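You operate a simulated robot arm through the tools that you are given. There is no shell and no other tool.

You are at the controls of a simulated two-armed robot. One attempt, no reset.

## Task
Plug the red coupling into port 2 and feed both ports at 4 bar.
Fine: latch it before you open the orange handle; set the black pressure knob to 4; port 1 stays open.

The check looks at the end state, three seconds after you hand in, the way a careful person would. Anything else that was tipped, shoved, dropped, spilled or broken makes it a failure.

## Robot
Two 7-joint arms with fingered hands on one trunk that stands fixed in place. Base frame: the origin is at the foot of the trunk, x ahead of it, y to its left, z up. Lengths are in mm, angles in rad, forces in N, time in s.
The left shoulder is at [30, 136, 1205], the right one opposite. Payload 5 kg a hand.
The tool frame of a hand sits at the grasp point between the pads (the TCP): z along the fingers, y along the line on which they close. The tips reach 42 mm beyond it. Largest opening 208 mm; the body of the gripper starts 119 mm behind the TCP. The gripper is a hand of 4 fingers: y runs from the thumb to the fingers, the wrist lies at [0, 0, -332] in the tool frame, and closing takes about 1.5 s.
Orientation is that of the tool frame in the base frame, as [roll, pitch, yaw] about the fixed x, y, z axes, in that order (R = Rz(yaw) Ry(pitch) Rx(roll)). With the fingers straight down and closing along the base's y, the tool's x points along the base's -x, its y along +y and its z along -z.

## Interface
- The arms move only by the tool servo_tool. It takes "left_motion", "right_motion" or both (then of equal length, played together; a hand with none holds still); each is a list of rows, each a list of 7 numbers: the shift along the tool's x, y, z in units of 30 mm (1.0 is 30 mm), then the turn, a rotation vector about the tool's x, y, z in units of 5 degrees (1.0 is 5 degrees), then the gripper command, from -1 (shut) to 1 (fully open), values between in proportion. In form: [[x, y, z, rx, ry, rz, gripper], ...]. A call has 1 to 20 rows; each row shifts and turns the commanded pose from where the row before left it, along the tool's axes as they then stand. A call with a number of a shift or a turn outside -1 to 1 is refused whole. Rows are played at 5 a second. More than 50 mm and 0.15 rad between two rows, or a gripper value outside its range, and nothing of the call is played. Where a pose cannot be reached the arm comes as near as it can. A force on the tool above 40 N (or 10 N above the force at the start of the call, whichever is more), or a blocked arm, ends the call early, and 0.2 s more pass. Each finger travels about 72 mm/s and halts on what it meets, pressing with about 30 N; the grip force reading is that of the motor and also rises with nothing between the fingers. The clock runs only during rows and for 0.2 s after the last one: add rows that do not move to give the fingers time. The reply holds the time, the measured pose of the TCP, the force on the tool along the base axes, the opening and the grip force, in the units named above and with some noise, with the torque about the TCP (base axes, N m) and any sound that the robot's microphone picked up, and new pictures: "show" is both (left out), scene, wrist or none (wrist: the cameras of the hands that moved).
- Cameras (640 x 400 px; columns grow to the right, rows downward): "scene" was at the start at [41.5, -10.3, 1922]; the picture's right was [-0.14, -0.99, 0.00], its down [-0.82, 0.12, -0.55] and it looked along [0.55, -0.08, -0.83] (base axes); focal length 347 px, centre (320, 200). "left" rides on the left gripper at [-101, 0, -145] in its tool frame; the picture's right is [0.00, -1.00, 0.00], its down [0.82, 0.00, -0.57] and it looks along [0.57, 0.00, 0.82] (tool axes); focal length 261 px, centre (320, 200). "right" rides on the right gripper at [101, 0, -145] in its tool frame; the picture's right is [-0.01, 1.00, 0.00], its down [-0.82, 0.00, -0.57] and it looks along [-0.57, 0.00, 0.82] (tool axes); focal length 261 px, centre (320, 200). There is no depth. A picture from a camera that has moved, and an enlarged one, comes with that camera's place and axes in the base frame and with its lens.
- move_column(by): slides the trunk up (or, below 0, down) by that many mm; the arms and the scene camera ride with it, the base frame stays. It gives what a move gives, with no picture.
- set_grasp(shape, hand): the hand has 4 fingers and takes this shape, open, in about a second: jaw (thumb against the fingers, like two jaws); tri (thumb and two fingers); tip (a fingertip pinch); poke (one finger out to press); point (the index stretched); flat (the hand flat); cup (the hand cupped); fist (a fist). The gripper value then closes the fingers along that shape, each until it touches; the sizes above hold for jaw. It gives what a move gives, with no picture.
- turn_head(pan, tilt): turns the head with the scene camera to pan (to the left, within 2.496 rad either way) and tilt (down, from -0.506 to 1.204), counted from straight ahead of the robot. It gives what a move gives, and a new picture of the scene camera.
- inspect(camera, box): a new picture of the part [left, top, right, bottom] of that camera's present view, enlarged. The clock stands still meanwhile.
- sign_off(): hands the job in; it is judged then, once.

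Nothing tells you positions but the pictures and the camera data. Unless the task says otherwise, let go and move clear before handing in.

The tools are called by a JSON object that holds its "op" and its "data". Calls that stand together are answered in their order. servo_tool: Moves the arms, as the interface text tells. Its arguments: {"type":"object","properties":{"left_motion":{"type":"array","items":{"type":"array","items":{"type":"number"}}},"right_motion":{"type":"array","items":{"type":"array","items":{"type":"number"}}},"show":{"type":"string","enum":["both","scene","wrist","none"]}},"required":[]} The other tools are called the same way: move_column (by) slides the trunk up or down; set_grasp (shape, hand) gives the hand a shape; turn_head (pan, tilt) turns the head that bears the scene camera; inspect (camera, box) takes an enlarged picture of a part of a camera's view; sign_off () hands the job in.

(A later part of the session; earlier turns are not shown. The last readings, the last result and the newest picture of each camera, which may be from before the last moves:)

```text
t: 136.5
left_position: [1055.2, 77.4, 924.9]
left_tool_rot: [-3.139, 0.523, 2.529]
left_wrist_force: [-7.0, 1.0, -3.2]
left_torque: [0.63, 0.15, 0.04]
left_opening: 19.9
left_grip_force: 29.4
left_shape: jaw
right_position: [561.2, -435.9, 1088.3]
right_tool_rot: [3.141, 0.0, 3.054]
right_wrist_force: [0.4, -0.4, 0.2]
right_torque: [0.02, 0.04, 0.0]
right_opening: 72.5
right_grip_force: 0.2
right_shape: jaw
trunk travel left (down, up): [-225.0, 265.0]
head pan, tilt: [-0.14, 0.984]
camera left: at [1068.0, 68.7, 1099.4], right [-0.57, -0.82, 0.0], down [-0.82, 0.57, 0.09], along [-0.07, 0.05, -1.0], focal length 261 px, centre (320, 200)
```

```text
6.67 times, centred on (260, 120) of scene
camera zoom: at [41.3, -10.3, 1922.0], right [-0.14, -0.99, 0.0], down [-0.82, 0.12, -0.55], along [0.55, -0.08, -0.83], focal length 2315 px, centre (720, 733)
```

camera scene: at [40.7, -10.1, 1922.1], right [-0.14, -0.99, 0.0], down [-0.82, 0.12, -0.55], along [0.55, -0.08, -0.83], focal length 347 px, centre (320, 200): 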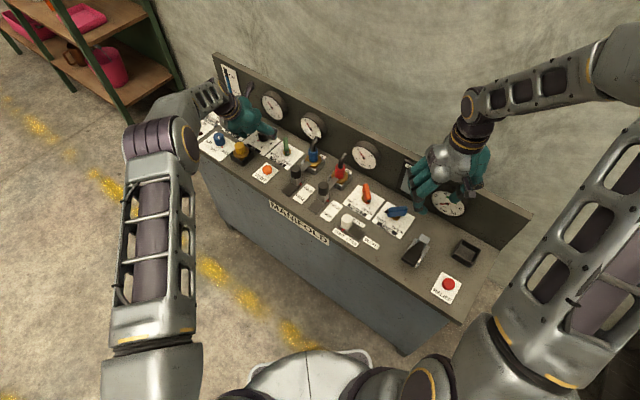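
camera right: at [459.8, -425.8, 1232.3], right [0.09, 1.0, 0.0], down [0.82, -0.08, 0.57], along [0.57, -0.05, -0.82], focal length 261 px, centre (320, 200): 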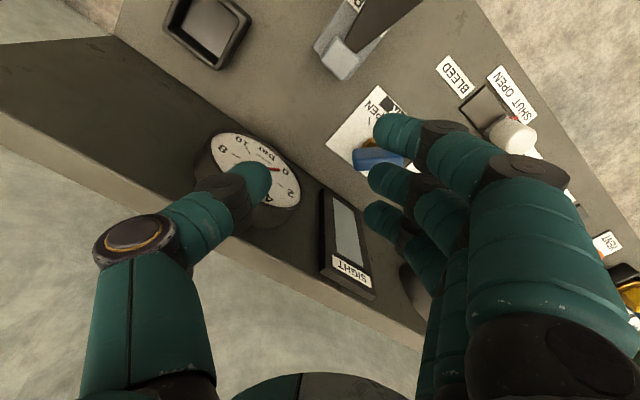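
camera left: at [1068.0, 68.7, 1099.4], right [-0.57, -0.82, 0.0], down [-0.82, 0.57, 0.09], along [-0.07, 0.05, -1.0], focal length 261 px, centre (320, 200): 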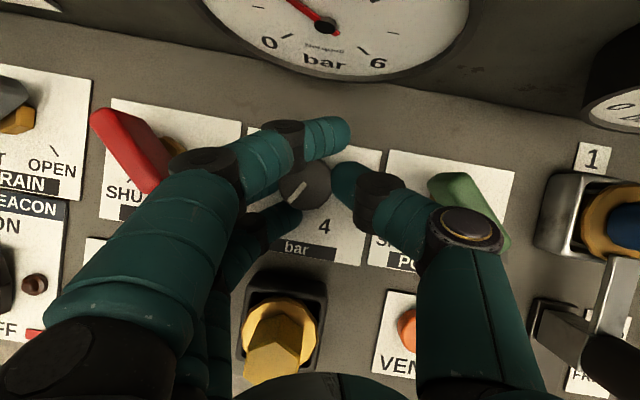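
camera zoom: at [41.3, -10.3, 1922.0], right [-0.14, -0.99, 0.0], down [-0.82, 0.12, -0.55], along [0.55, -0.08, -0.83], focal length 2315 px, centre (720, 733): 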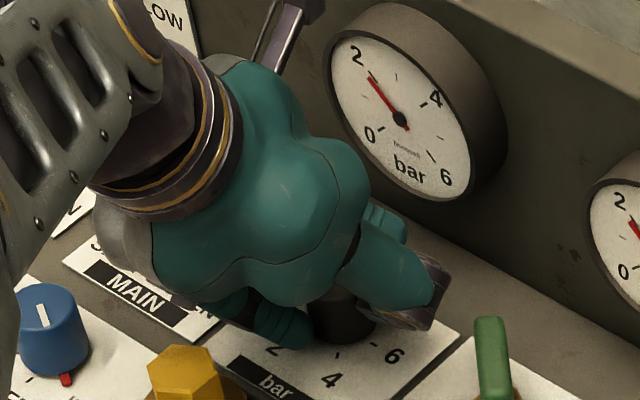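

The knob is clamped by the thumb and middle finger. I'll swing the hand 25° counter-clockwise around the knob's vertical axis and check that it turns.

{"op": "servo_tool", "data": {"left_motion": [[-0.0255, -0.0223, 0.0148, -0.5, 0, -0.866, -1], [-0.0255, -0.0223, 0.0148, -0.5, 0, -0.866, -1], [-0.0255, -0.0223, 0.0148, -0.5, 0, -0.866, -1], [0, 0, 0, 0, 0, 0, -1]], "show": "wrist"}}

{"op": "inspect", "data": {"camera": "left", "box": [200, 80, 440, 240]}}

{"op": "inspect", "data": {"camera": "scene", "box": [220, 70, 316, 150]}}

```text
t: 137.5
left_position: [1055.6, 72.9, 924.5]
left_tool_rot: [-3.139, 0.523, 2.795]
left_wrist_force: [-8.8, -1.3, -8.1]
left_torque: [0.37, 0.38, 0.03]
left_opening: 20.0
left_grip_force: 29.8
left_shape: jaw
right_position: [561.4, -435.8, 1088.2]
right_tool_rot: [-3.141, 0.0, 3.054]
right_wrist_force: [0.1, 0.1, -0.4]
right_torque: [-0.02, -0.01, 0.0]
right_opening: 72.4
right_grip_force: 0.1
right_shape: jaw
trunk travel left (down, up): [-225.0, 265.0]
head pan, tilt: [-0.14, 0.984]
camera left: at [1070.8, 68.6, 1099.6], right [-0.34, -0.94, 0.0], down [-0.94, 0.34, 0.09], along [-0.08, 0.03, -1.0], focal length 261 px, centre (320, 200)
```

left: 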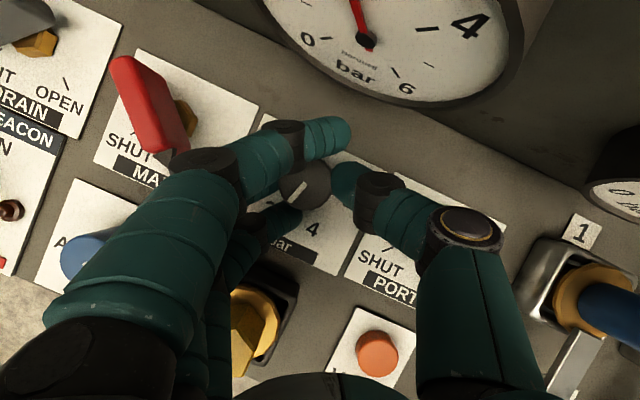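

```text
2.50 times, centred on (320, 160) of left
camera zoom: at [1070.8, 68.6, 1099.6], right [-0.34, -0.94, 0.0], down [-0.94, 0.34, 0.09], along [-0.08, 0.03, -1.0], focal length 652 px, centre (320, 300)
```

zoom: 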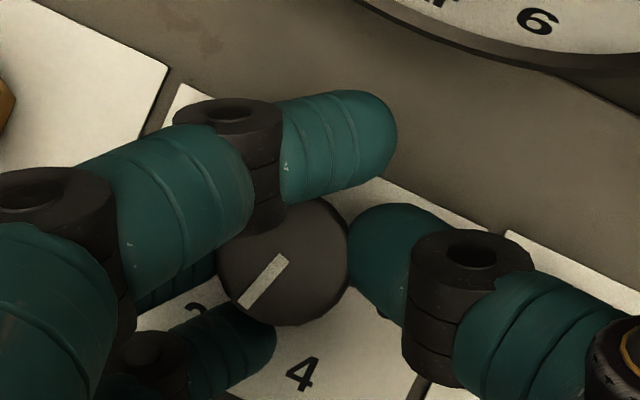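

```text
5.00 times, centred on (268, 110) of scene
camera zoom: at [41.7, -10.0, 1922.0], right [-0.14, -0.99, 0.0], down [-0.82, 0.12, -0.55], along [0.55, -0.08, -0.83], focal length 1736 px, centre (580, 650)
```

zoom: 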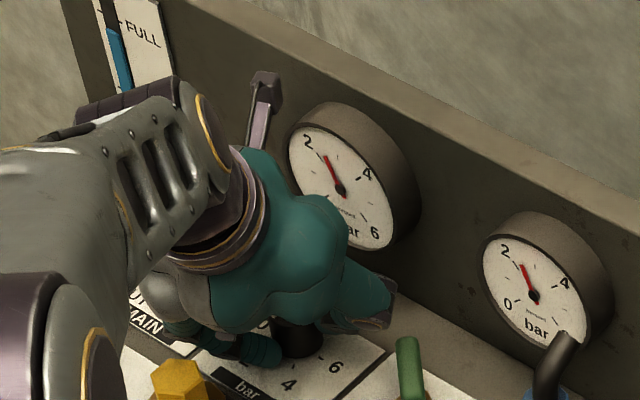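

The knob turns with the hand, and the gauges have risen to about 2.5 bar. I'll rotate another 10°, then release and regrasp to avoid the yellow coupling.

{"op": "servo_tool", "data": {"left_motion": [[-0.0255, -0.0223, 0.0148, -0.5, 0, -0.866, -1], [-0.0255, -0.0223, 0.0148, -0.5, 0, -0.866, -1], [0, 0, 0, 0, 0, 0, -1]], "show": "wrist"}}

{"op": "inspect", "data": {"camera": "left", "box": [200, 80, 440, 240]}}

{"op": "inspect", "data": {"camera": "scene", "box": [220, 70, 316, 150]}}

```text
t: 138.3
left_position: [1055.5, 71.3, 924.2]
left_tool_rot: [-3.141, 0.522, 2.967]
left_wrist_force: [-14.8, -4.0, -7.9]
left_torque: [0.24, 0.69, 0.09]
left_opening: 19.8
left_grip_force: 30.1
left_shape: jaw
right_position: [560.6, -435.3, 1088.5]
right_tool_rot: [-3.141, 0.0, 3.055]
right_wrist_force: [0.0, 0.2, 0.0]
right_torque: [-0.04, 0.03, 0.02]
right_opening: 72.3
right_grip_force: 0.1
right_shape: jaw
trunk travel left (down, up): [-225.0, 265.0]
head pan, tilt: [-0.14, 0.984]
camera left: at [1072.8, 68.9, 1099.6], right [-0.17, -0.99, 0.0], down [-0.98, 0.17, 0.09], along [-0.09, 0.01, -1.0], focal length 261 px, centre (320, 200)
```

left: 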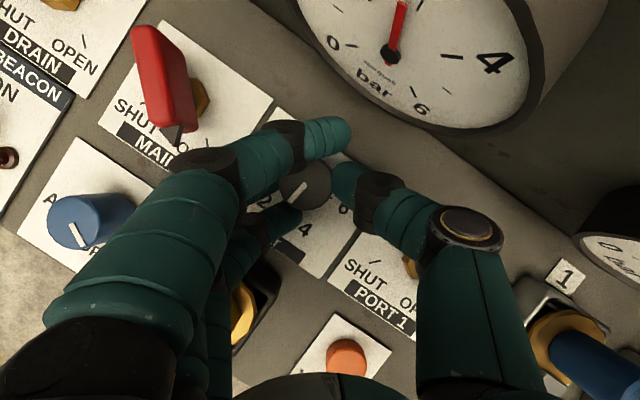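

```text
2.50 times, centred on (320, 160) of left
camera zoom: at [1072.8, 68.9, 1099.6], right [-0.17, -0.99, 0.0], down [-0.98, 0.17, 0.09], along [-0.09, 0.01, -1.0], focal length 652 px, centre (320, 300)
```

zoom: 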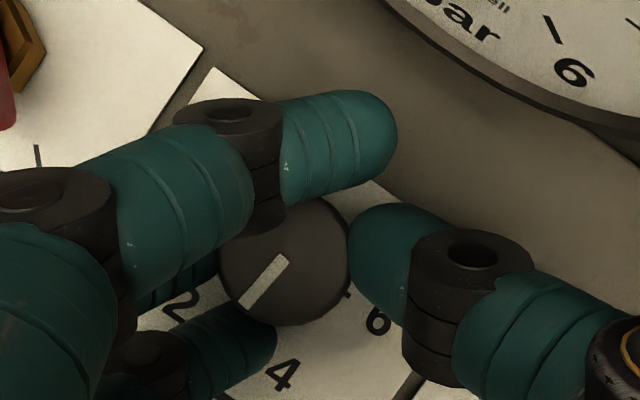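

```text
5.00 times, centred on (268, 110) of scene
camera zoom: at [41.1, -10.4, 1922.0], right [-0.14, -0.99, 0.0], down [-0.82, 0.12, -0.55], along [0.55, -0.08, -0.83], focal length 1736 px, centre (580, 650)
```

zoom: 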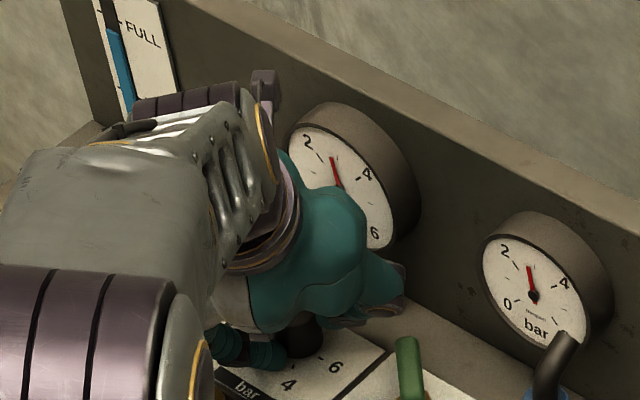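

Gauges show about 2.9 bar. I'll open, swing the hand back 35° around the knob without touching it, and regrasp.

{"op": "servo_tool", "data": {"left_motion": [[0, 0, 0, 0, 0, 0, -0.7], [0, 0, 0, 0, 0, 0, -0.4], [0, 0, 0, 0, 0, 0, -0.22], [0, 0, 0, 0, 0, 0, -0.22], [0.0238, 0.0248, -0.0137, 0.5, 0, 0.866, -0.22], [0.0238, 0.0248, -0.0137, 0.5, 0, 0.866, -0.22], [0.0238, 0.0248, -0.0137, 0.5, 0, 0.866, -0.22], [0.0238, 0.0248, -0.0137, 0.5, 0, 0.866, -0.22], [0.0238, 0.0248, -0.0137, 0.5, 0, 0.866, -0.22], [0.0238, 0.0248, -0.0137, 0.5, 0, 0.866, -0.22], [0.0238, 0.0248, -0.0137, 0.5, 0, 0.866, -0.22], [0, 0, 0, 0, 0, 0, -0.22]], "show": "wrist"}}

{"op": "inspect", "data": {"camera": "left", "box": [200, 80, 440, 240]}}

{"op": "inspect", "data": {"camera": "scene", "box": [190, 70, 318, 160]}}

```text
t: 140.9
left_position: [1055.1, 79.1, 925.6]
left_tool_rot: [-3.14, 0.523, 2.354]
left_wrist_force: [-0.6, -0.8, 0.0]
left_torque: [-0.01, 0.0, -0.01]
left_opening: 80.6
left_grip_force: 0.1
left_shape: jaw
right_position: [561.5, -435.2, 1088.6]
right_tool_rot: [3.141, -0.001, 3.055]
right_wrist_force: [0.0, -0.1, 0.1]
right_torque: [0.01, -0.02, 0.01]
right_opening: 72.5
right_grip_force: 0.1
right_shape: jaw
trunk travel left (down, up): [-225.0, 265.0]
head pan, tilt: [-0.14, 0.984]
camera left: at [1065.0, 68.4, 1100.9], right [-0.71, -0.71, 0.0], down [-0.71, 0.7, 0.08], along [-0.06, 0.06, -1.0], focal length 261 px, centre (320, 200)
```

left: 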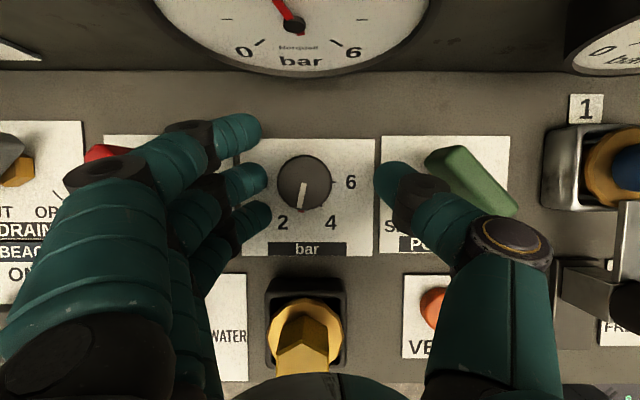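

```text
2.50 times, centred on (320, 160) of left
camera zoom: at [1065.0, 68.4, 1100.9], right [-0.71, -0.71, 0.0], down [-0.71, 0.7, 0.08], along [-0.06, 0.06, -1.0], focal length 652 px, centre (320, 300)
```

zoom: 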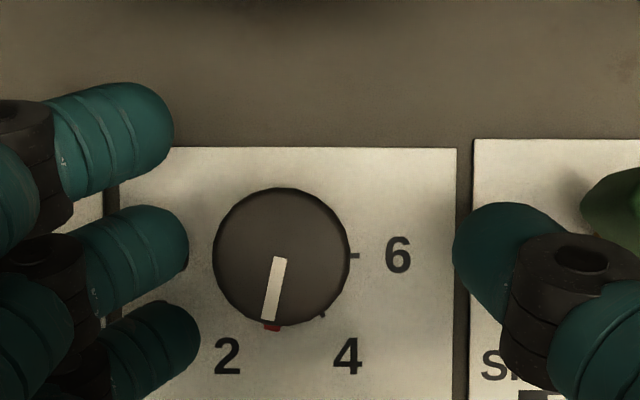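

```text
4.44 times, centred on (254, 115) of scene
camera zoom: at [41.0, -10.5, 1922.1], right [-0.14, -0.99, 0.0], down [-0.82, 0.12, -0.55], along [0.55, -0.08, -0.83], focal length 1543 px, centre (613, 578)
```

zoom: 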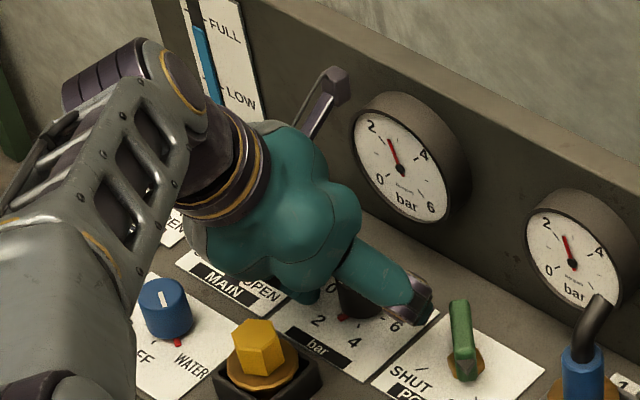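

The knob now points to about 2.7, matching the gauges, so about 40° remains. I'll close again and swing another 35°.

{"op": "servo_tool", "data": {"left_motion": [[0, 0, 0, 0, 0, 0, -0.45], [0, 0, 0, 0, 0, 0, -0.6], [0, 0, 0, 0, 0, 0, -0.8], [0, 0, 0, 0, 0, 0, -1], [0, 0, 0, 0, 0, 0, -1], [0, 0, 0, 0, 0, 0, -1], [-0.027, -0.0278, 0.0156, -0.5, 0, -0.866, -1], [-0.027, -0.0278, 0.0156, -0.5, 0, -0.866, -1], [-0.027, -0.0278, 0.0156, -0.5, 0, -0.866, -1], [-0.027, -0.0278, 0.0156, -0.5, 0, -0.866, -1], [-0.027, -0.0278, 0.0156, -0.5, 0, -0.866, -1], [0, 0, 0, 0, 0, 0, -1]], "show": "wrist"}}

{"op": "inspect", "data": {"camera": "left", "box": [200, 80, 440, 240]}}

{"op": "inspect", "data": {"camera": "scene", "box": [220, 70, 316, 150]}}

```text
t: 143.5
left_position: [1054.4, 71.3, 924.9]
left_tool_rot: [3.141, 0.525, 2.791]
left_wrist_force: [-8.8, 1.4, 0.3]
left_torque: [0.51, 0.38, 0.08]
left_opening: 19.3
left_grip_force: 29.7
left_shape: jaw
right_position: [559.8, -436.2, 1089.0]
right_tool_rot: [-3.142, 0.0, 3.054]
right_wrist_force: [1.0, 0.5, -0.3]
right_torque: [-0.03, 0.02, -0.01]
right_opening: 72.3
right_grip_force: 0.1
right_shape: jaw
trunk travel left (down, up): [-225.0, 265.0]
head pan, tilt: [-0.14, 0.984]
camera left: at [1070.1, 67.3, 1099.9], right [-0.34, -0.94, 0.0], down [-0.94, 0.34, 0.08], along [-0.08, 0.03, -1.0], focal length 261 px, centre (320, 200)
```

left: 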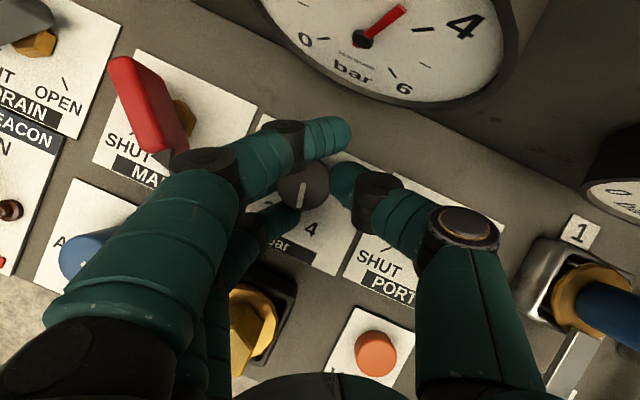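

```text
2.50 times, centred on (320, 160) of left
camera zoom: at [1070.1, 67.3, 1099.9], right [-0.34, -0.94, 0.0], down [-0.94, 0.34, 0.08], along [-0.08, 0.03, -1.0], focal length 652 px, centre (320, 300)
```

zoom: 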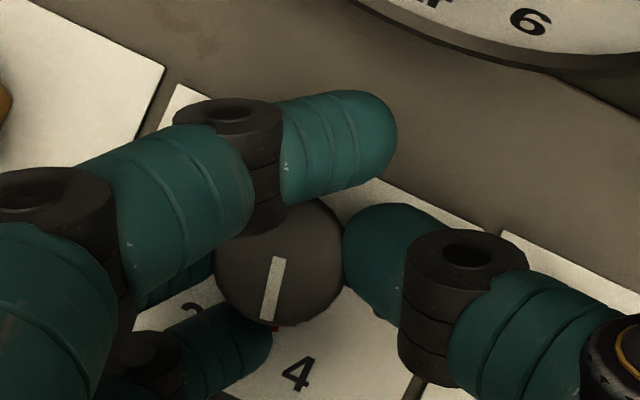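

```text
5.00 times, centred on (268, 110) of scene
camera zoom: at [40.7, -9.9, 1922.0], right [-0.14, -0.99, 0.0], down [-0.82, 0.12, -0.55], along [0.55, -0.08, -0.83], focal length 1736 px, centre (580, 650)
```

zoom: 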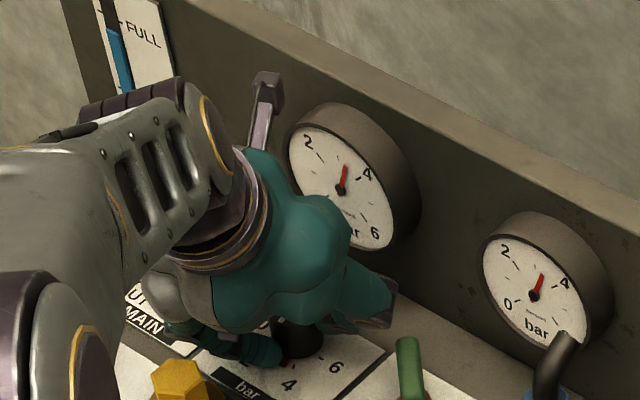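

Gauges are at about 3.5 bar and the knob reads about 3.5. I'll add 10° more, up to the clearance limit.

{"op": "servo_tool", "data": {"left_motion": [[-0.027, -0.0278, 0.0156, -0.5, 0, -0.866, -1], [-0.027, -0.0278, 0.0156, -0.5, 0, -0.866, -1], [0, 0, 0, 0, 0, 0, -1]], "show": "wrist"}}

{"op": "inspect", "data": {"camera": "left", "box": [200, 80, 440, 240]}}

{"op": "inspect", "data": {"camera": "scene", "box": [220, 70, 316, 150]}}

```text
t: 144.3
left_position: [1057.2, 69.2, 924.6]
left_tool_rot: [3.141, 0.525, 2.968]
left_wrist_force: [-8.2, -3.1, -4.2]
left_torque: [0.24, 0.36, 0.03]
left_opening: 19.3
left_grip_force: 30.1
left_shape: jaw
right_position: [561.2, -437.7, 1088.3]
right_tool_rot: [3.141, 0.0, 3.054]
right_wrist_force: [-0.8, -0.5, -0.5]
right_torque: [-0.02, 0.0, -0.03]
right_opening: 72.5
right_grip_force: 0.1
right_shape: jaw
trunk travel left (down, up): [-225.0, 265.0]
head pan, tilt: [-0.14, 0.984]
camera left: at [1072.2, 67.5, 1100.0], right [-0.17, -0.99, 0.0], down [-0.98, 0.17, 0.09], along [-0.08, 0.01, -1.0], focal length 261 px, centre (320, 200)
```

left: 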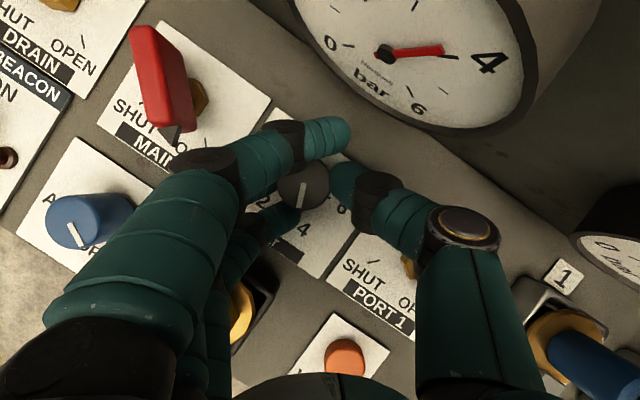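

```text
2.50 times, centred on (320, 160) of left
camera zoom: at [1072.2, 67.5, 1100.0], right [-0.17, -0.99, 0.0], down [-0.98, 0.17, 0.09], along [-0.08, 0.01, -1.0], focal length 652 px, centre (320, 300)
```

zoom: 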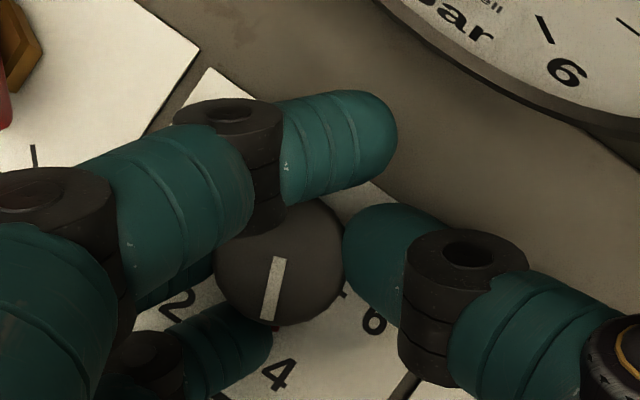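

```text
5.00 times, centred on (268, 110) of scene
camera zoom: at [41.4, -10.5, 1922.0], right [-0.14, -0.99, 0.0], down [-0.82, 0.12, -0.55], along [0.55, -0.08, -0.83], focal length 1736 px, centre (580, 650)
```

zoom: 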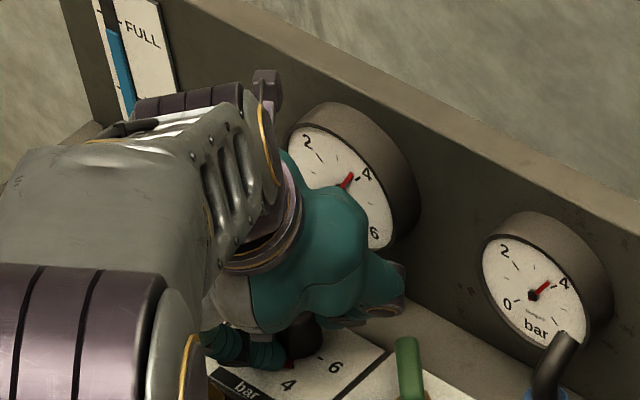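

Gauges are close to 4 bar, with the knob at about 3.85. I'll release, swing back and see exactly where it settles.

{"op": "servo_tool", "data": {"left_motion": [[0, 0, 0, 0, 0, 0, -0.7], [0, 0, 0, 0, 0, 0, -0.4], [0, 0, 0, 0, 0, 0, -0.22], [0, 0, 0, 0, 0, 0, -0.22], [0.0238, 0.0248, -0.0137, 0.5, 0, 0.866, -0.22], [0.0238, 0.0248, -0.0137, 0.5, 0, 0.866, -0.22], [0.0238, 0.0248, -0.0137, 0.5, 0, 0.866, -0.22], [0.0238, 0.0248, -0.0137, 0.5, 0, 0.866, -0.22], [0.0238, 0.0248, -0.0137, 0.5, 0, 0.866, -0.22], [0.0238, 0.0248, -0.0137, 0.5, 0, 0.866, -0.22], [0.0238, 0.0248, -0.0137, 0.5, 0, 0.866, -0.22], [0, 0, 0, 0, 0, 0, -0.22]], "show": "wrist"}}

{"op": "inspect", "data": {"camera": "left", "box": [240, 100, 400, 220]}}

{"op": "inspect", "data": {"camera": "left", "box": [180, 0, 440, 80]}}

{"op": "inspect", "data": {"camera": "scene", "box": [250, 80, 386, 180]}}

```text
t: 146.9
left_position: [1054.0, 76.4, 925.4]
left_tool_rot: [-3.14, 0.523, 2.354]
left_wrist_force: [-0.4, -0.4, -0.6]
left_torque: [-0.01, 0.01, -0.01]
left_opening: 80.7
left_grip_force: 0.1
left_shape: jaw
right_position: [560.1, -436.3, 1088.1]
right_tool_rot: [3.141, 0.001, 3.054]
right_wrist_force: [-0.2, 0.1, -0.7]
right_torque: [0.02, -0.06, -0.01]
right_opening: 72.5
right_grip_force: 0.1
right_shape: jaw
trunk travel left (down, up): [-225.0, 265.0]
head pan, tilt: [-0.14, 0.984]
camera left: at [1065.9, 66.4, 1100.8], right [-0.7, -0.71, 0.0], down [-0.71, 0.7, 0.08], along [-0.06, 0.06, -1.0], focal length 261 px, centre (320, 200)
```

left: 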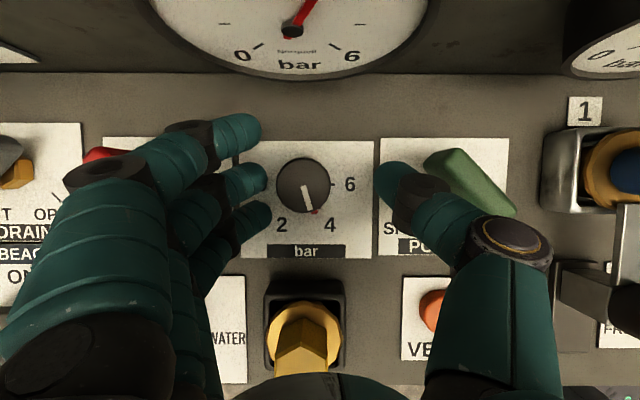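

```text
3.33 times, centred on (320, 160) of left
camera zoom: at [1065.9, 66.4, 1100.8], right [-0.7, -0.71, 0.0], down [-0.71, 0.7, 0.08], along [-0.06, 0.06, -1.0], focal length 869 px, centre (320, 333)
```

zoom: 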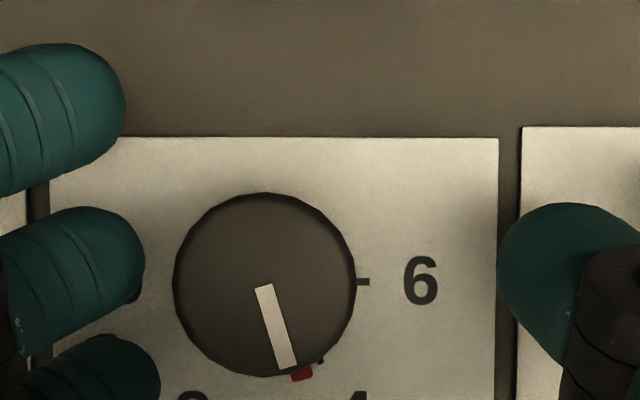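

```text
2.46 times, centred on (310, 40) of left
camera zoom: at [1065.9, 66.4, 1100.8], right [-0.7, -0.71, 0.0], down [-0.71, 0.7, 0.08], along [-0.06, 0.06, -1.0], focal length 642 px, centre (345, 594)
```

zoom: 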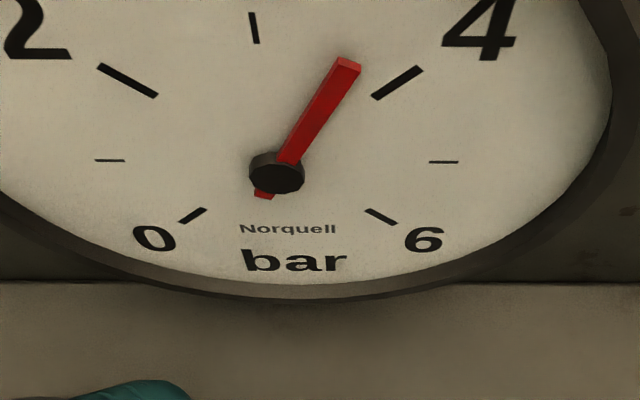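

```text
4.00 times, centred on (318, 130) of scene
camera zoom: at [41.0, -10.4, 1922.1], right [-0.14, -0.99, 0.0], down [-0.82, 0.12, -0.55], along [0.55, -0.08, -0.83], focal length 1389 px, centre (328, 480)
```

zoom: 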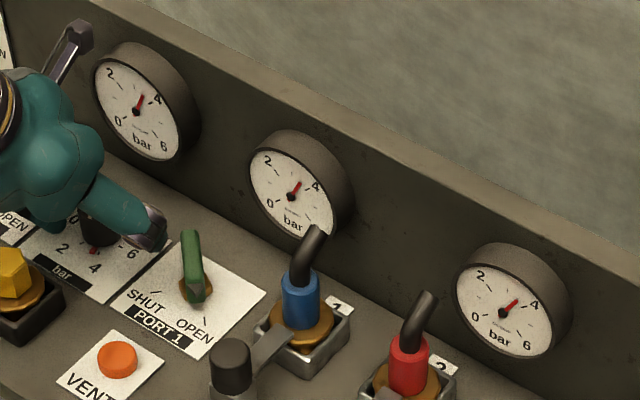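

After release the knob settled at about 3.5: the preload in the hand dragged it back slightly. I'll recentre the hand on the knob to reduce that side load and regrip.

{"op": "servo_tool", "data": {"left_motion": [[-0.115, 0.133, 0.067, 0, 0, 0, -0.22], [0, 0, 0, 0, 0, 0, -0.45], [0, 0, 0, 0, 0, 0, -0.6], [0, 0, 0, 0, 0, 0, -0.8], [0, 0, 0, 0, 0, 0, -1], [0, 0, 0, 0, 0, 0, -1], [0, 0, 0, 0, 0, 0, -1]], "show": "none"}}

{"op": "inspect", "data": {"camera": "left", "box": [200, 80, 440, 240]}}

```text
t: 148.5
left_position: [1055.8, 75.9, 925.9]
left_tool_rot: [-3.141, 0.525, 2.357]
left_wrist_force: [-1.8, 3.6, 1.7]
left_torque: [0.69, -0.15, 0.04]
left_opening: 20.5
left_grip_force: 29.7
left_shape: jaw
left hand out of reach, approached as far as the arm can: row 1
right_position: [560.7, -436.0, 1087.5]
right_tool_rot: [-3.141, 0.0, 3.054]
right_wrist_force: [-1.2, 0.0, 0.4]
right_torque: [-0.03, -0.01, -0.02]
right_opening: 72.6
right_grip_force: 0.0
right_shape: jaw
trunk travel left (down, up): [-225.0, 265.0]
head pan, tilt: [-0.14, 0.984]
```

```text
2.50 times, centred on (320, 160) of left
camera zoom: at [1067.3, 65.3, 1100.9], right [-0.7, -0.71, 0.0], down [-0.71, 0.7, 0.09], along [-0.06, 0.06, -1.0], focal length 652 px, centre (320, 300)
```

zoom: 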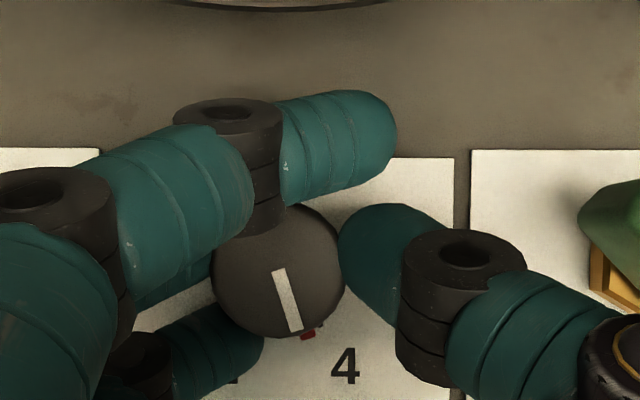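

The side force is small now. I'll swing 15° and read the gauge.

{"op": "servo_tool", "data": {"left_motion": [[-0.023, -0.0076, 0.0133, -0.5, 0, -0.866, -1], [-0.023, -0.0076, 0.0133, -0.5, 0, -0.866, -1], [-0.023, -0.0076, 0.0133, -0.5, 0, -0.866, -1], [0, 0, 0, 0, 0, 0, -1]], "show": "wrist"}}

{"op": "inspect", "data": {"camera": "left", "box": [200, 80, 440, 240]}}

{"op": "inspect", "data": {"camera": "scene", "box": [250, 80, 386, 180]}}

{"op": "inspect", "data": {"camera": "left", "box": [220, 0, 480, 100]}}

```text
t: 149.5
left_position: [1056.1, 72.8, 925.0]
left_tool_rot: [-3.14, 0.524, 2.618]
left_wrist_force: [-2.6, -5.8, -3.1]
left_torque: [0.27, 0.11, -0.07]
left_opening: 20.1
left_grip_force: 29.9
left_shape: jaw
right_position: [560.4, -436.1, 1087.4]
right_tool_rot: [3.14, 0.0, 3.054]
right_wrist_force: [0.3, 0.4, 0.5]
right_torque: [0.0, 0.01, 0.01]
right_opening: 72.5
right_grip_force: 0.0
right_shape: jaw
trunk travel left (down, up): [-225.0, 265.0]
head pan, tilt: [-0.14, 0.984]
camera left: at [1071.1, 65.6, 1101.1], right [-0.5, -0.87, 0.0], down [-0.86, 0.5, 0.08], along [-0.08, 0.04, -1.0], focal length 261 px, centre (320, 200)
```

left: 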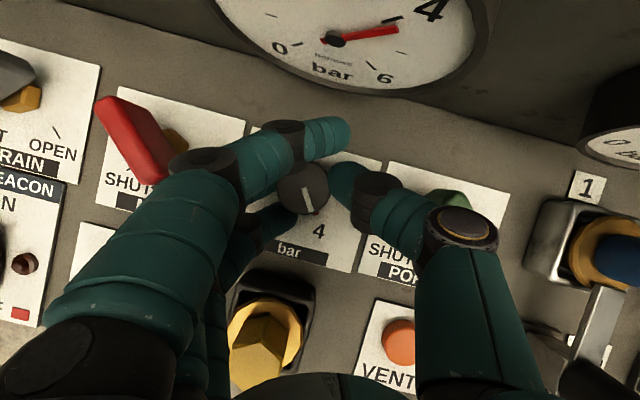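

```text
2.50 times, centred on (320, 160) of left
camera zoom: at [1071.1, 65.6, 1101.1], right [-0.5, -0.87, 0.0], down [-0.86, 0.5, 0.08], along [-0.08, 0.04, -1.0], focal length 652 px, centre (320, 300)
```

zoom: 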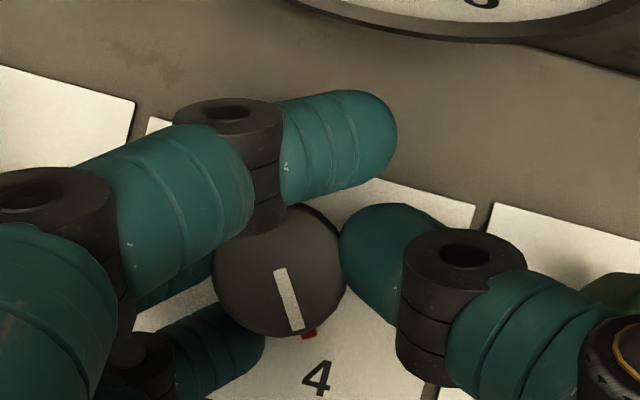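

```text
4.00 times, centred on (318, 130) of scene
camera zoom: at [41.9, -10.5, 1922.0], right [-0.14, -0.99, 0.0], down [-0.82, 0.12, -0.55], along [0.55, -0.08, -0.83], focal length 1389 px, centre (328, 480)
```

zoom: 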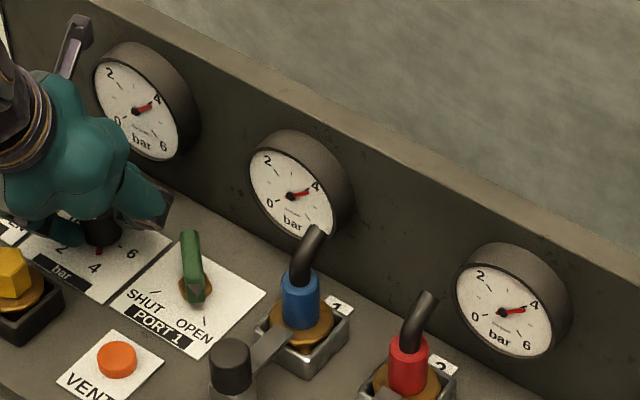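

```text
2.46 times, centred on (350, 50) of left
camera zoom: at [1071.1, 65.6, 1101.1], right [-0.5, -0.87, 0.0], down [-0.86, 0.5, 0.08], along [-0.08, 0.04, -1.0], focal length 642 px, centre (246, 569)
```

zoom: 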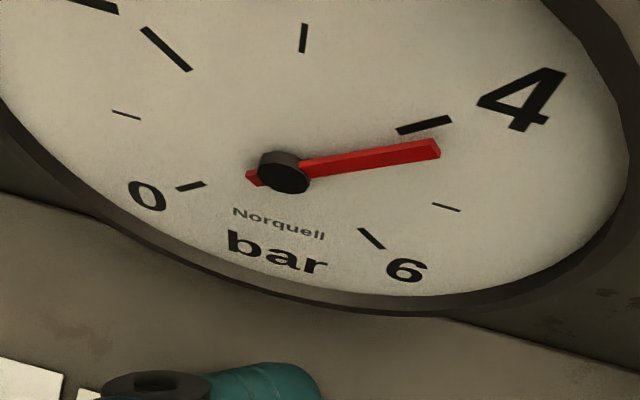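

Gauges now read about 4 or slightly above. I'll zoom in on the knob's red pointer and its tick for an exact reading.

{"op": "inspect", "data": {"camera": "left", "box": [272, 150, 352, 250]}}

{"op": "inspect", "data": {"camera": "scene", "box": [340, 136, 388, 180]}}

{"op": "inspect", "data": {"camera": "scene", "box": [296, 106, 336, 146]}}

```text
4.00 times, centred on (312, 200) of left
camera zoom: at [1071.1, 65.6, 1101.1], right [-0.5, -0.87, 0.0], down [-0.86, 0.5, 0.08], along [-0.08, 0.04, -1.0], focal length 1043 px, centre (352, 200)
```

zoom: 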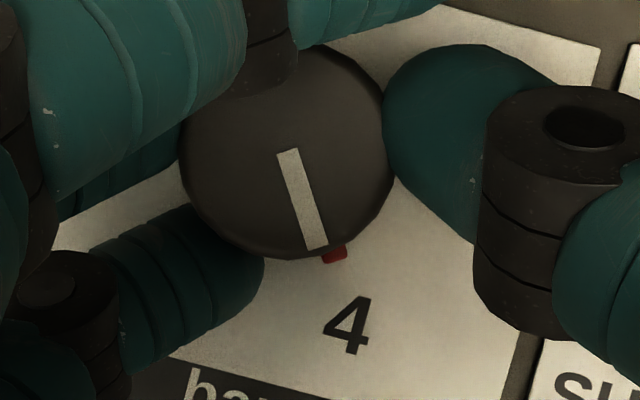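

```text
9.09 times, centred on (364, 158) of scene
camera zoom: at [41.9, -10.5, 1922.0], right [-0.14, -0.99, 0.0], down [-0.82, 0.12, -0.55], along [0.55, -0.08, -0.83], focal length 3157 px, centre (-80, 582)
```

zoom: 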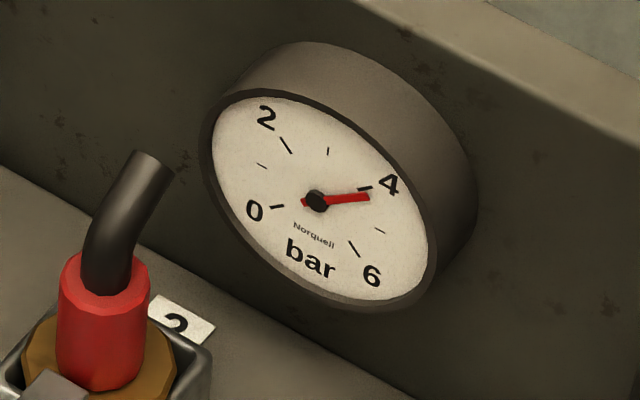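

```text
10.00 times, centred on (316, 126) of scene
camera zoom: at [41.9, -10.5, 1922.0], right [-0.14, -0.99, 0.0], down [-0.82, 0.12, -0.55], along [0.55, -0.08, -0.83], focal length 3473 px, centre (360, 940)
```

zoom: 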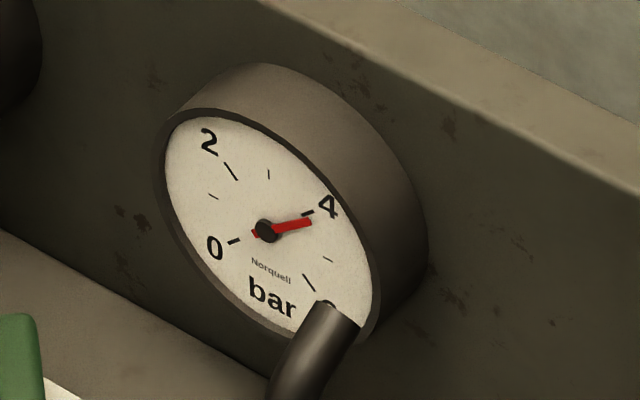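

The pointer is at about 4.1 by the dial, and the gauge is a touch over 4. Since a release pulls it back slightly, I'll release now and see where it settles.

{"op": "servo_tool", "data": {"left_motion": [[0, 0, 0, 0, 0, 0, -0.85], [0, 0, 0, 0, 0, 0, -0.65], [0, 0, 0, 0, 0, 0, -0.45], [0, 0, 0, 0, 0, 0, -0.3], [0, 0, 0, 0, 0, 0, -0.15], [0, 0, 0, 0, 0, 0, -0.15]], "show": "none"}}

{"op": "inspect", "data": {"camera": "left", "box": [264, 150, 352, 250]}}

{"op": "inspect", "data": {"camera": "scene", "box": [340, 136, 388, 180]}}

{"op": "inspect", "data": {"camera": "left", "box": [220, 0, 480, 100]}}

```text
t: 150.9
left_position: [1057.2, 75.6, 927.5]
left_tool_rot: [-3.141, 0.524, 2.618]
left_wrist_force: [-0.1, -1.0, -0.3]
left_torque: [-0.01, -0.01, 0.01]
left_opening: 87.4
left_grip_force: 0.1
left_shape: jaw
right_position: [560.8, -436.0, 1088.3]
right_tool_rot: [3.141, 0.0, 3.055]
right_wrist_force: [1.4, 0.3, -0.6]
right_torque: [-0.02, 0.01, -0.01]
right_opening: 72.5
right_grip_force: 0.1
right_shape: jaw
trunk travel left (down, up): [-225.0, 265.0]
head pan, tilt: [-0.14, 0.984]
```

```text
4.00 times, centred on (308, 200) of left
camera zoom: at [1071.3, 67.0, 1101.8], right [-0.5, -0.87, 0.0], down [-0.86, 0.5, 0.08], along [-0.07, 0.04, -1.0], focal length 1043 px, centre (368, 200)
```

zoom: 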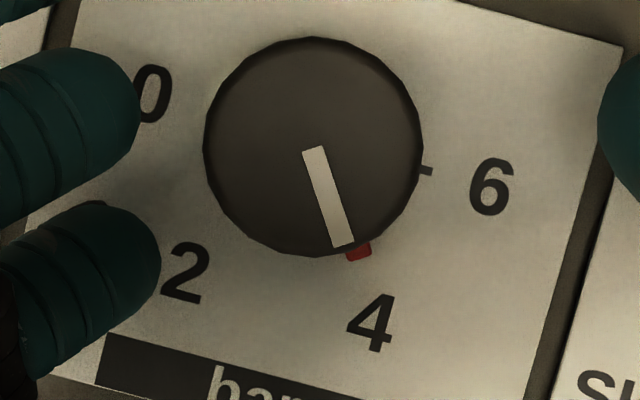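

```text
9.09 times, centred on (364, 158) of scene
camera zoom: at [41.7, -10.4, 1922.0], right [-0.14, -0.99, 0.0], down [-0.82, 0.12, -0.55], along [0.55, -0.08, -0.83], focal length 3157 px, centre (-80, 582)
```

zoom: 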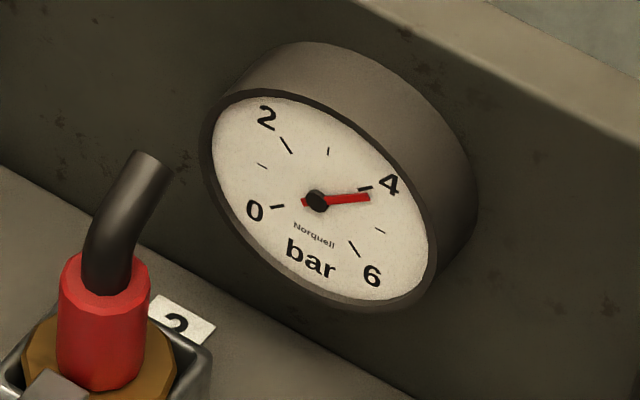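

```text
2.46 times, centred on (350, 50) of left
camera zoom: at [1071.3, 67.0, 1101.8], right [-0.5, -0.87, 0.0], down [-0.86, 0.5, 0.08], along [-0.07, 0.04, -1.0], focal length 642 px, centre (246, 569)
```

zoom: 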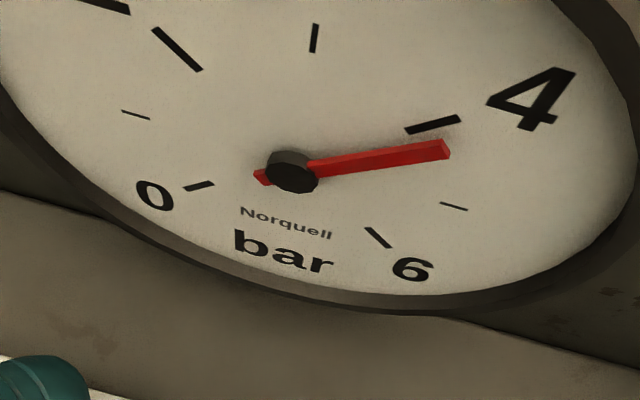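

The reading held this time. I'll zoom tightly on the port gauges to get an accurate value before deciding on a fine correction.

{"op": "inspect", "data": {"camera": "scene", "box": [352, 144, 376, 168]}}

{"op": "inspect", "data": {"camera": "scene", "box": [300, 114, 328, 142]}}

{"op": "inspect", "data": {"camera": "scene", "box": [258, 92, 290, 124]}}

```text
16.00 times, centred on (364, 156) of scene
camera zoom: at [41.7, -10.4, 1922.0], right [-0.14, -0.99, 0.0], down [-0.82, 0.12, -0.55], along [0.55, -0.08, -0.83], focal length 5556 px, centre (-384, 904)
```

zoom: 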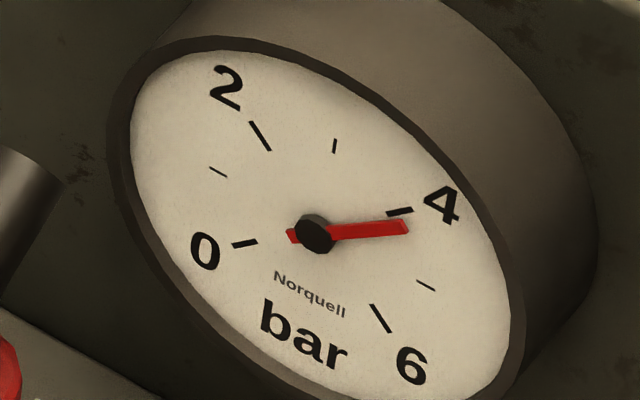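

```text
14.29 times, centred on (314, 128) of scene
camera zoom: at [41.7, -10.4, 1922.0], right [-0.14, -0.99, 0.0], down [-0.82, 0.12, -0.55], along [0.55, -0.08, -0.83], focal length 4961 px, centre (406, 1229)
```

zoom: 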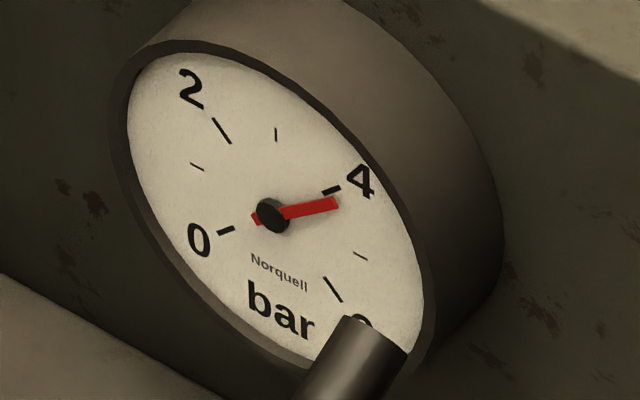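

```text
12.50 times, centred on (274, 108) of scene
camera zoom: at [41.7, -10.4, 1922.0], right [-0.14, -0.99, 0.0], down [-0.82, 0.12, -0.55], along [0.55, -0.08, -0.83], focal length 4341 px, centre (895, 1350)
```

zoom: 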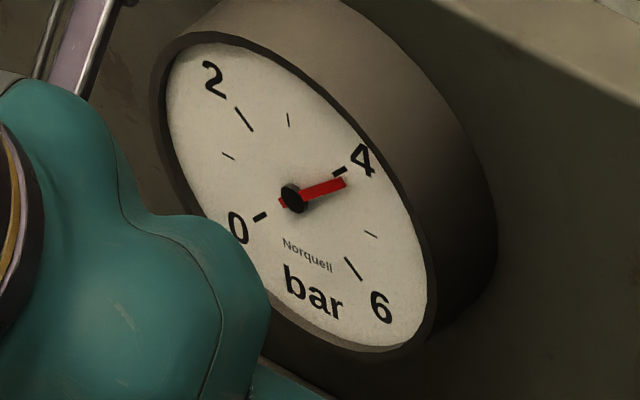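

With the correct 45°-per-bar scale the gauges read about 4.1, agreeing with the knob at about 4.09. I'll make one fine correction of about 3° back to sit on 4: regrip, nudge and check.

{"op": "servo_tool", "data": {"left_motion": [[0, 0, 0, 0, 0, 0, -0.45], [0, 0, 0, 0, 0, 0, -0.6], [0, 0, 0, 0, 0, 0, -0.8], [0, 0, 0, 0, 0, 0, -1], [0, 0, 0, 0, 0, 0, -1], [0, 0, 0, 0, 0, 0, -1], [0.0075, 0.006, -0.004, 0.16, 0, 0.277, -1], [0.0075, 0.006, -0.004, 0.16, 0, 0.277, -1], [0, 0, 0, 0, 0, 0, -1]], "show": "none"}}

{"op": "inspect", "data": {"camera": "left", "box": [264, 150, 352, 250]}}

{"op": "inspect", "data": {"camera": "scene", "box": [352, 144, 376, 168]}}

```text
t: 152.9
left_position: [1056.7, 74.6, 926.0]
left_tool_rot: [-3.141, 0.524, 2.563]
left_wrist_force: [-2.5, 4.0, 4.3]
left_torque: [0.83, -0.02, 0.09]
left_opening: 21.0
left_grip_force: 30.0
left_shape: jaw
right_position: [561.4, -437.2, 1089.5]
right_tool_rot: [3.141, 0.001, 3.055]
right_wrist_force: [0.9, -0.5, 0.1]
right_torque: [0.01, 0.02, 0.01]
right_opening: 72.5
right_grip_force: 0.2
right_shape: jaw
trunk travel left (down, up): [-225.0, 265.0]
head pan, tilt: [-0.14, 0.984]
```

```text
4.00 times, centred on (308, 200) of left
camera zoom: at [1070.1, 67.2, 1101.5], right [-0.54, -0.84, 0.0], down [-0.84, 0.54, 0.08], along [-0.07, 0.04, -1.0], focal length 1043 px, centre (368, 200)
```

zoom: 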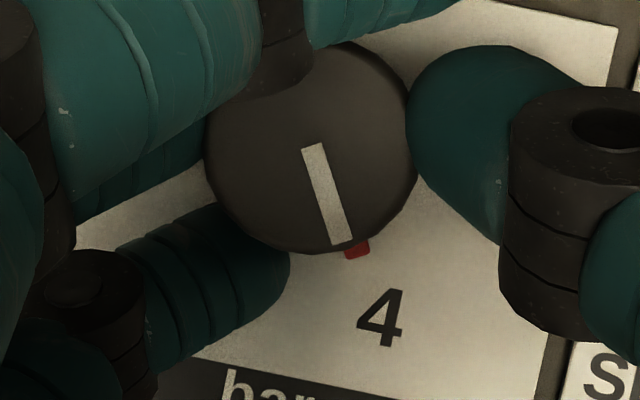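

```text
16.00 times, centred on (364, 156) of scene
camera zoom: at [40.8, -10.3, 1922.1], right [-0.14, -0.99, 0.0], down [-0.82, 0.12, -0.55], along [0.55, -0.08, -0.83], focal length 5556 px, centre (-384, 904)
```

zoom: 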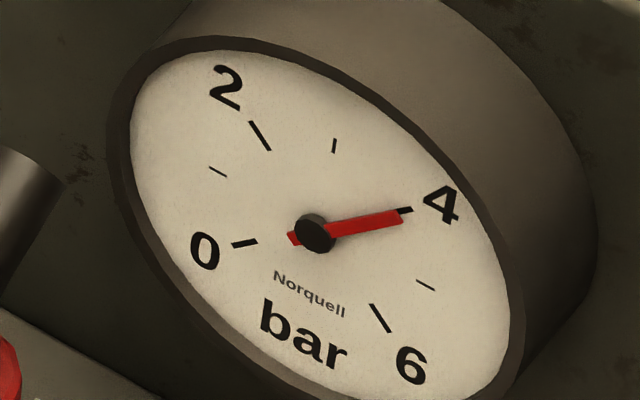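

The needle now sits right on 4 and the pointer on the 4 mark. I'll release gently and verify.

{"op": "servo_tool", "data": {"left_motion": [[0, 0, 0, 0, 0, 0, -0.85], [0, 0, 0, 0, 0, 0, -0.65], [0, 0, 0, 0, 0, 0, -0.45], [0, 0, 0, 0, 0, 0, -0.3], [0, 0, 0, 0, 0, 0, -0.15], [0, 0, 0, 0, 0, 0, -0.15]], "show": "none"}}

{"op": "inspect", "data": {"camera": "left", "box": [264, 150, 352, 250]}}

{"op": "inspect", "data": {"camera": "scene", "box": [352, 144, 376, 168]}}

```text
t: 154.3
left_position: [1057.8, 75.1, 926.4]
left_tool_rot: [-3.141, 0.523, 2.562]
left_wrist_force: [-0.1, 0.3, -1.4]
left_torque: [0.02, -0.01, -0.02]
left_opening: 87.5
left_grip_force: 0.0
left_shape: jaw
right_position: [561.6, -436.5, 1088.4]
right_tool_rot: [-3.141, 0.0, 3.054]
right_wrist_force: [0.8, -0.3, -1.1]
right_torque: [0.03, 0.01, 0.01]
right_opening: 72.7
right_grip_force: 0.0
right_shape: jaw
trunk travel left (down, up): [-225.0, 265.0]
head pan, tilt: [-0.14, 0.984]
```

```text
4.00 times, centred on (308, 200) of left
camera zoom: at [1070.5, 66.9, 1101.0], right [-0.54, -0.84, 0.0], down [-0.84, 0.54, 0.08], along [-0.07, 0.04, -1.0], focal length 1043 px, centre (368, 200)
```

zoom: 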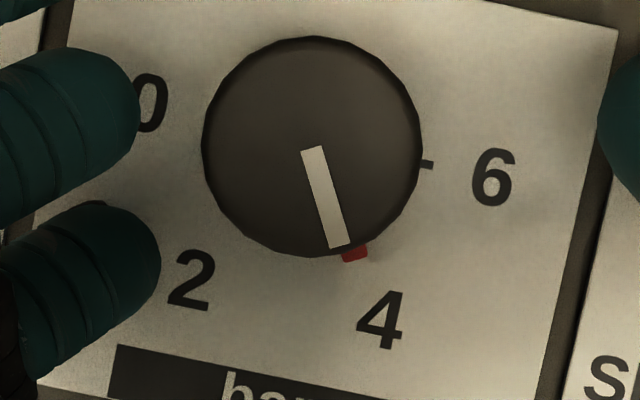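

```text
16.00 times, centred on (364, 156) of scene
camera zoom: at [41.5, -10.4, 1922.0], right [-0.14, -0.99, 0.0], down [-0.82, 0.12, -0.55], along [0.55, -0.08, -0.83], focal length 5556 px, centre (-384, 904)
```

zoom: 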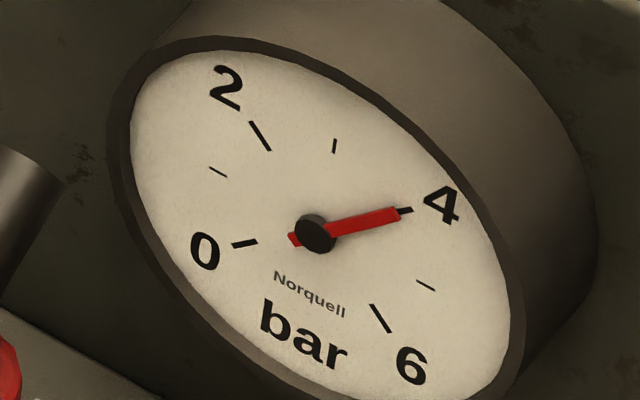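

The knob sits on 4 and the gauge reads 4.0. I'll back the left hand out along its approach line and away from the panel.

{"op": "servo_tool", "data": {"left_motion": [[0, 0, -0.5, 0, 0, 0, -0.15], [0, 0, -0.9, 0, 0, 0, -0.15], [0, 0, -1, 0, 0, 0, -0.15], [0, 0, -1, 0, 0, 0, -0.15], [0, 0, -0.9, 0, 0, 0, -0.15], [0.168, -0.069, -0.811, 0, 0, 0, -0.15], [0.168, -0.069, -0.811, 0, 0, 0, -0.15], [0.168, -0.069, -0.811, 0, 0, 0, -0.15], [0.168, -0.069, -0.811, 0, 0, 0, -0.15], [0.168, -0.069, -0.811, 0, 0, 0, -0.15], [0.168, -0.069, -0.811, 0, 0, 0, -0.15], [0, 0, 0, 0, 0, 0, -0.15]], "show": "both"}}

```text
t: 156.9
left_position: [914.3, 156.0, 1147.4]
left_tool_rot: [3.141, 0.525, 2.563]
left_wrist_force: [0.5, -0.5, -1.0]
left_torque: [0.0, 0.0, -0.01]
left_opening: 87.4
left_grip_force: 0.0
left_shape: jaw
right_position: [561.9, -436.3, 1086.9]
right_tool_rot: [3.141, -0.001, 3.055]
right_wrist_force: [-0.1, 0.1, -0.3]
right_torque: [-0.03, 0.06, -0.01]
right_opening: 72.4
right_grip_force: 0.0
right_shape: jaw
trunk travel left (down, up): [-225.0, 265.0]
head pan, tilt: [-0.14, 0.984]
camera scene: at [42.9, -10.7, 1921.9], right [-0.14, -0.99, 0.0], down [-0.82, 0.12, -0.55], along [0.55, -0.08, -0.83], focal length 347 px, centre (320, 200)
camera left: at [929.0, 146.9, 1321.9], right [-0.54, -0.84, 0.0], down [-0.84, 0.54, 0.09], along [-0.07, 0.04, -1.0], focal length 261 px, centre (320, 200)
```

scene: 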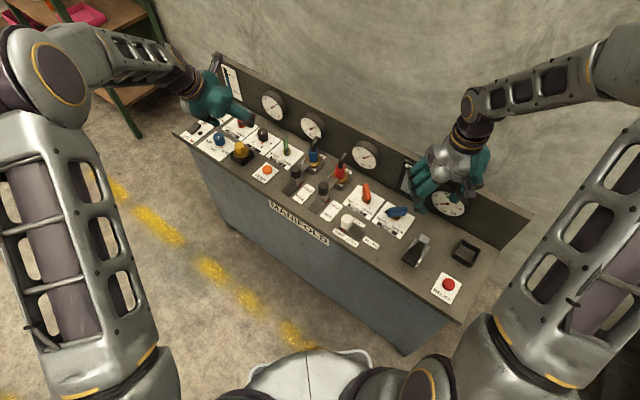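
left: 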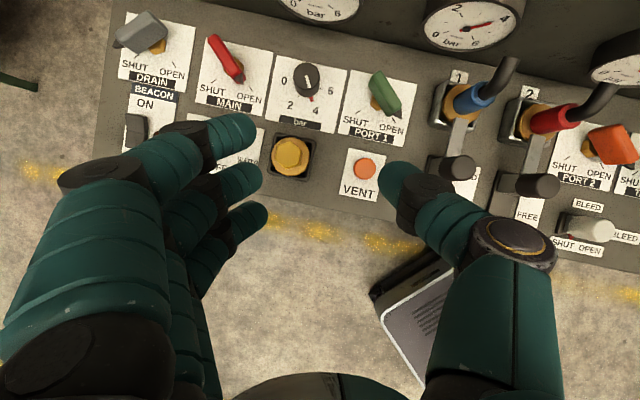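

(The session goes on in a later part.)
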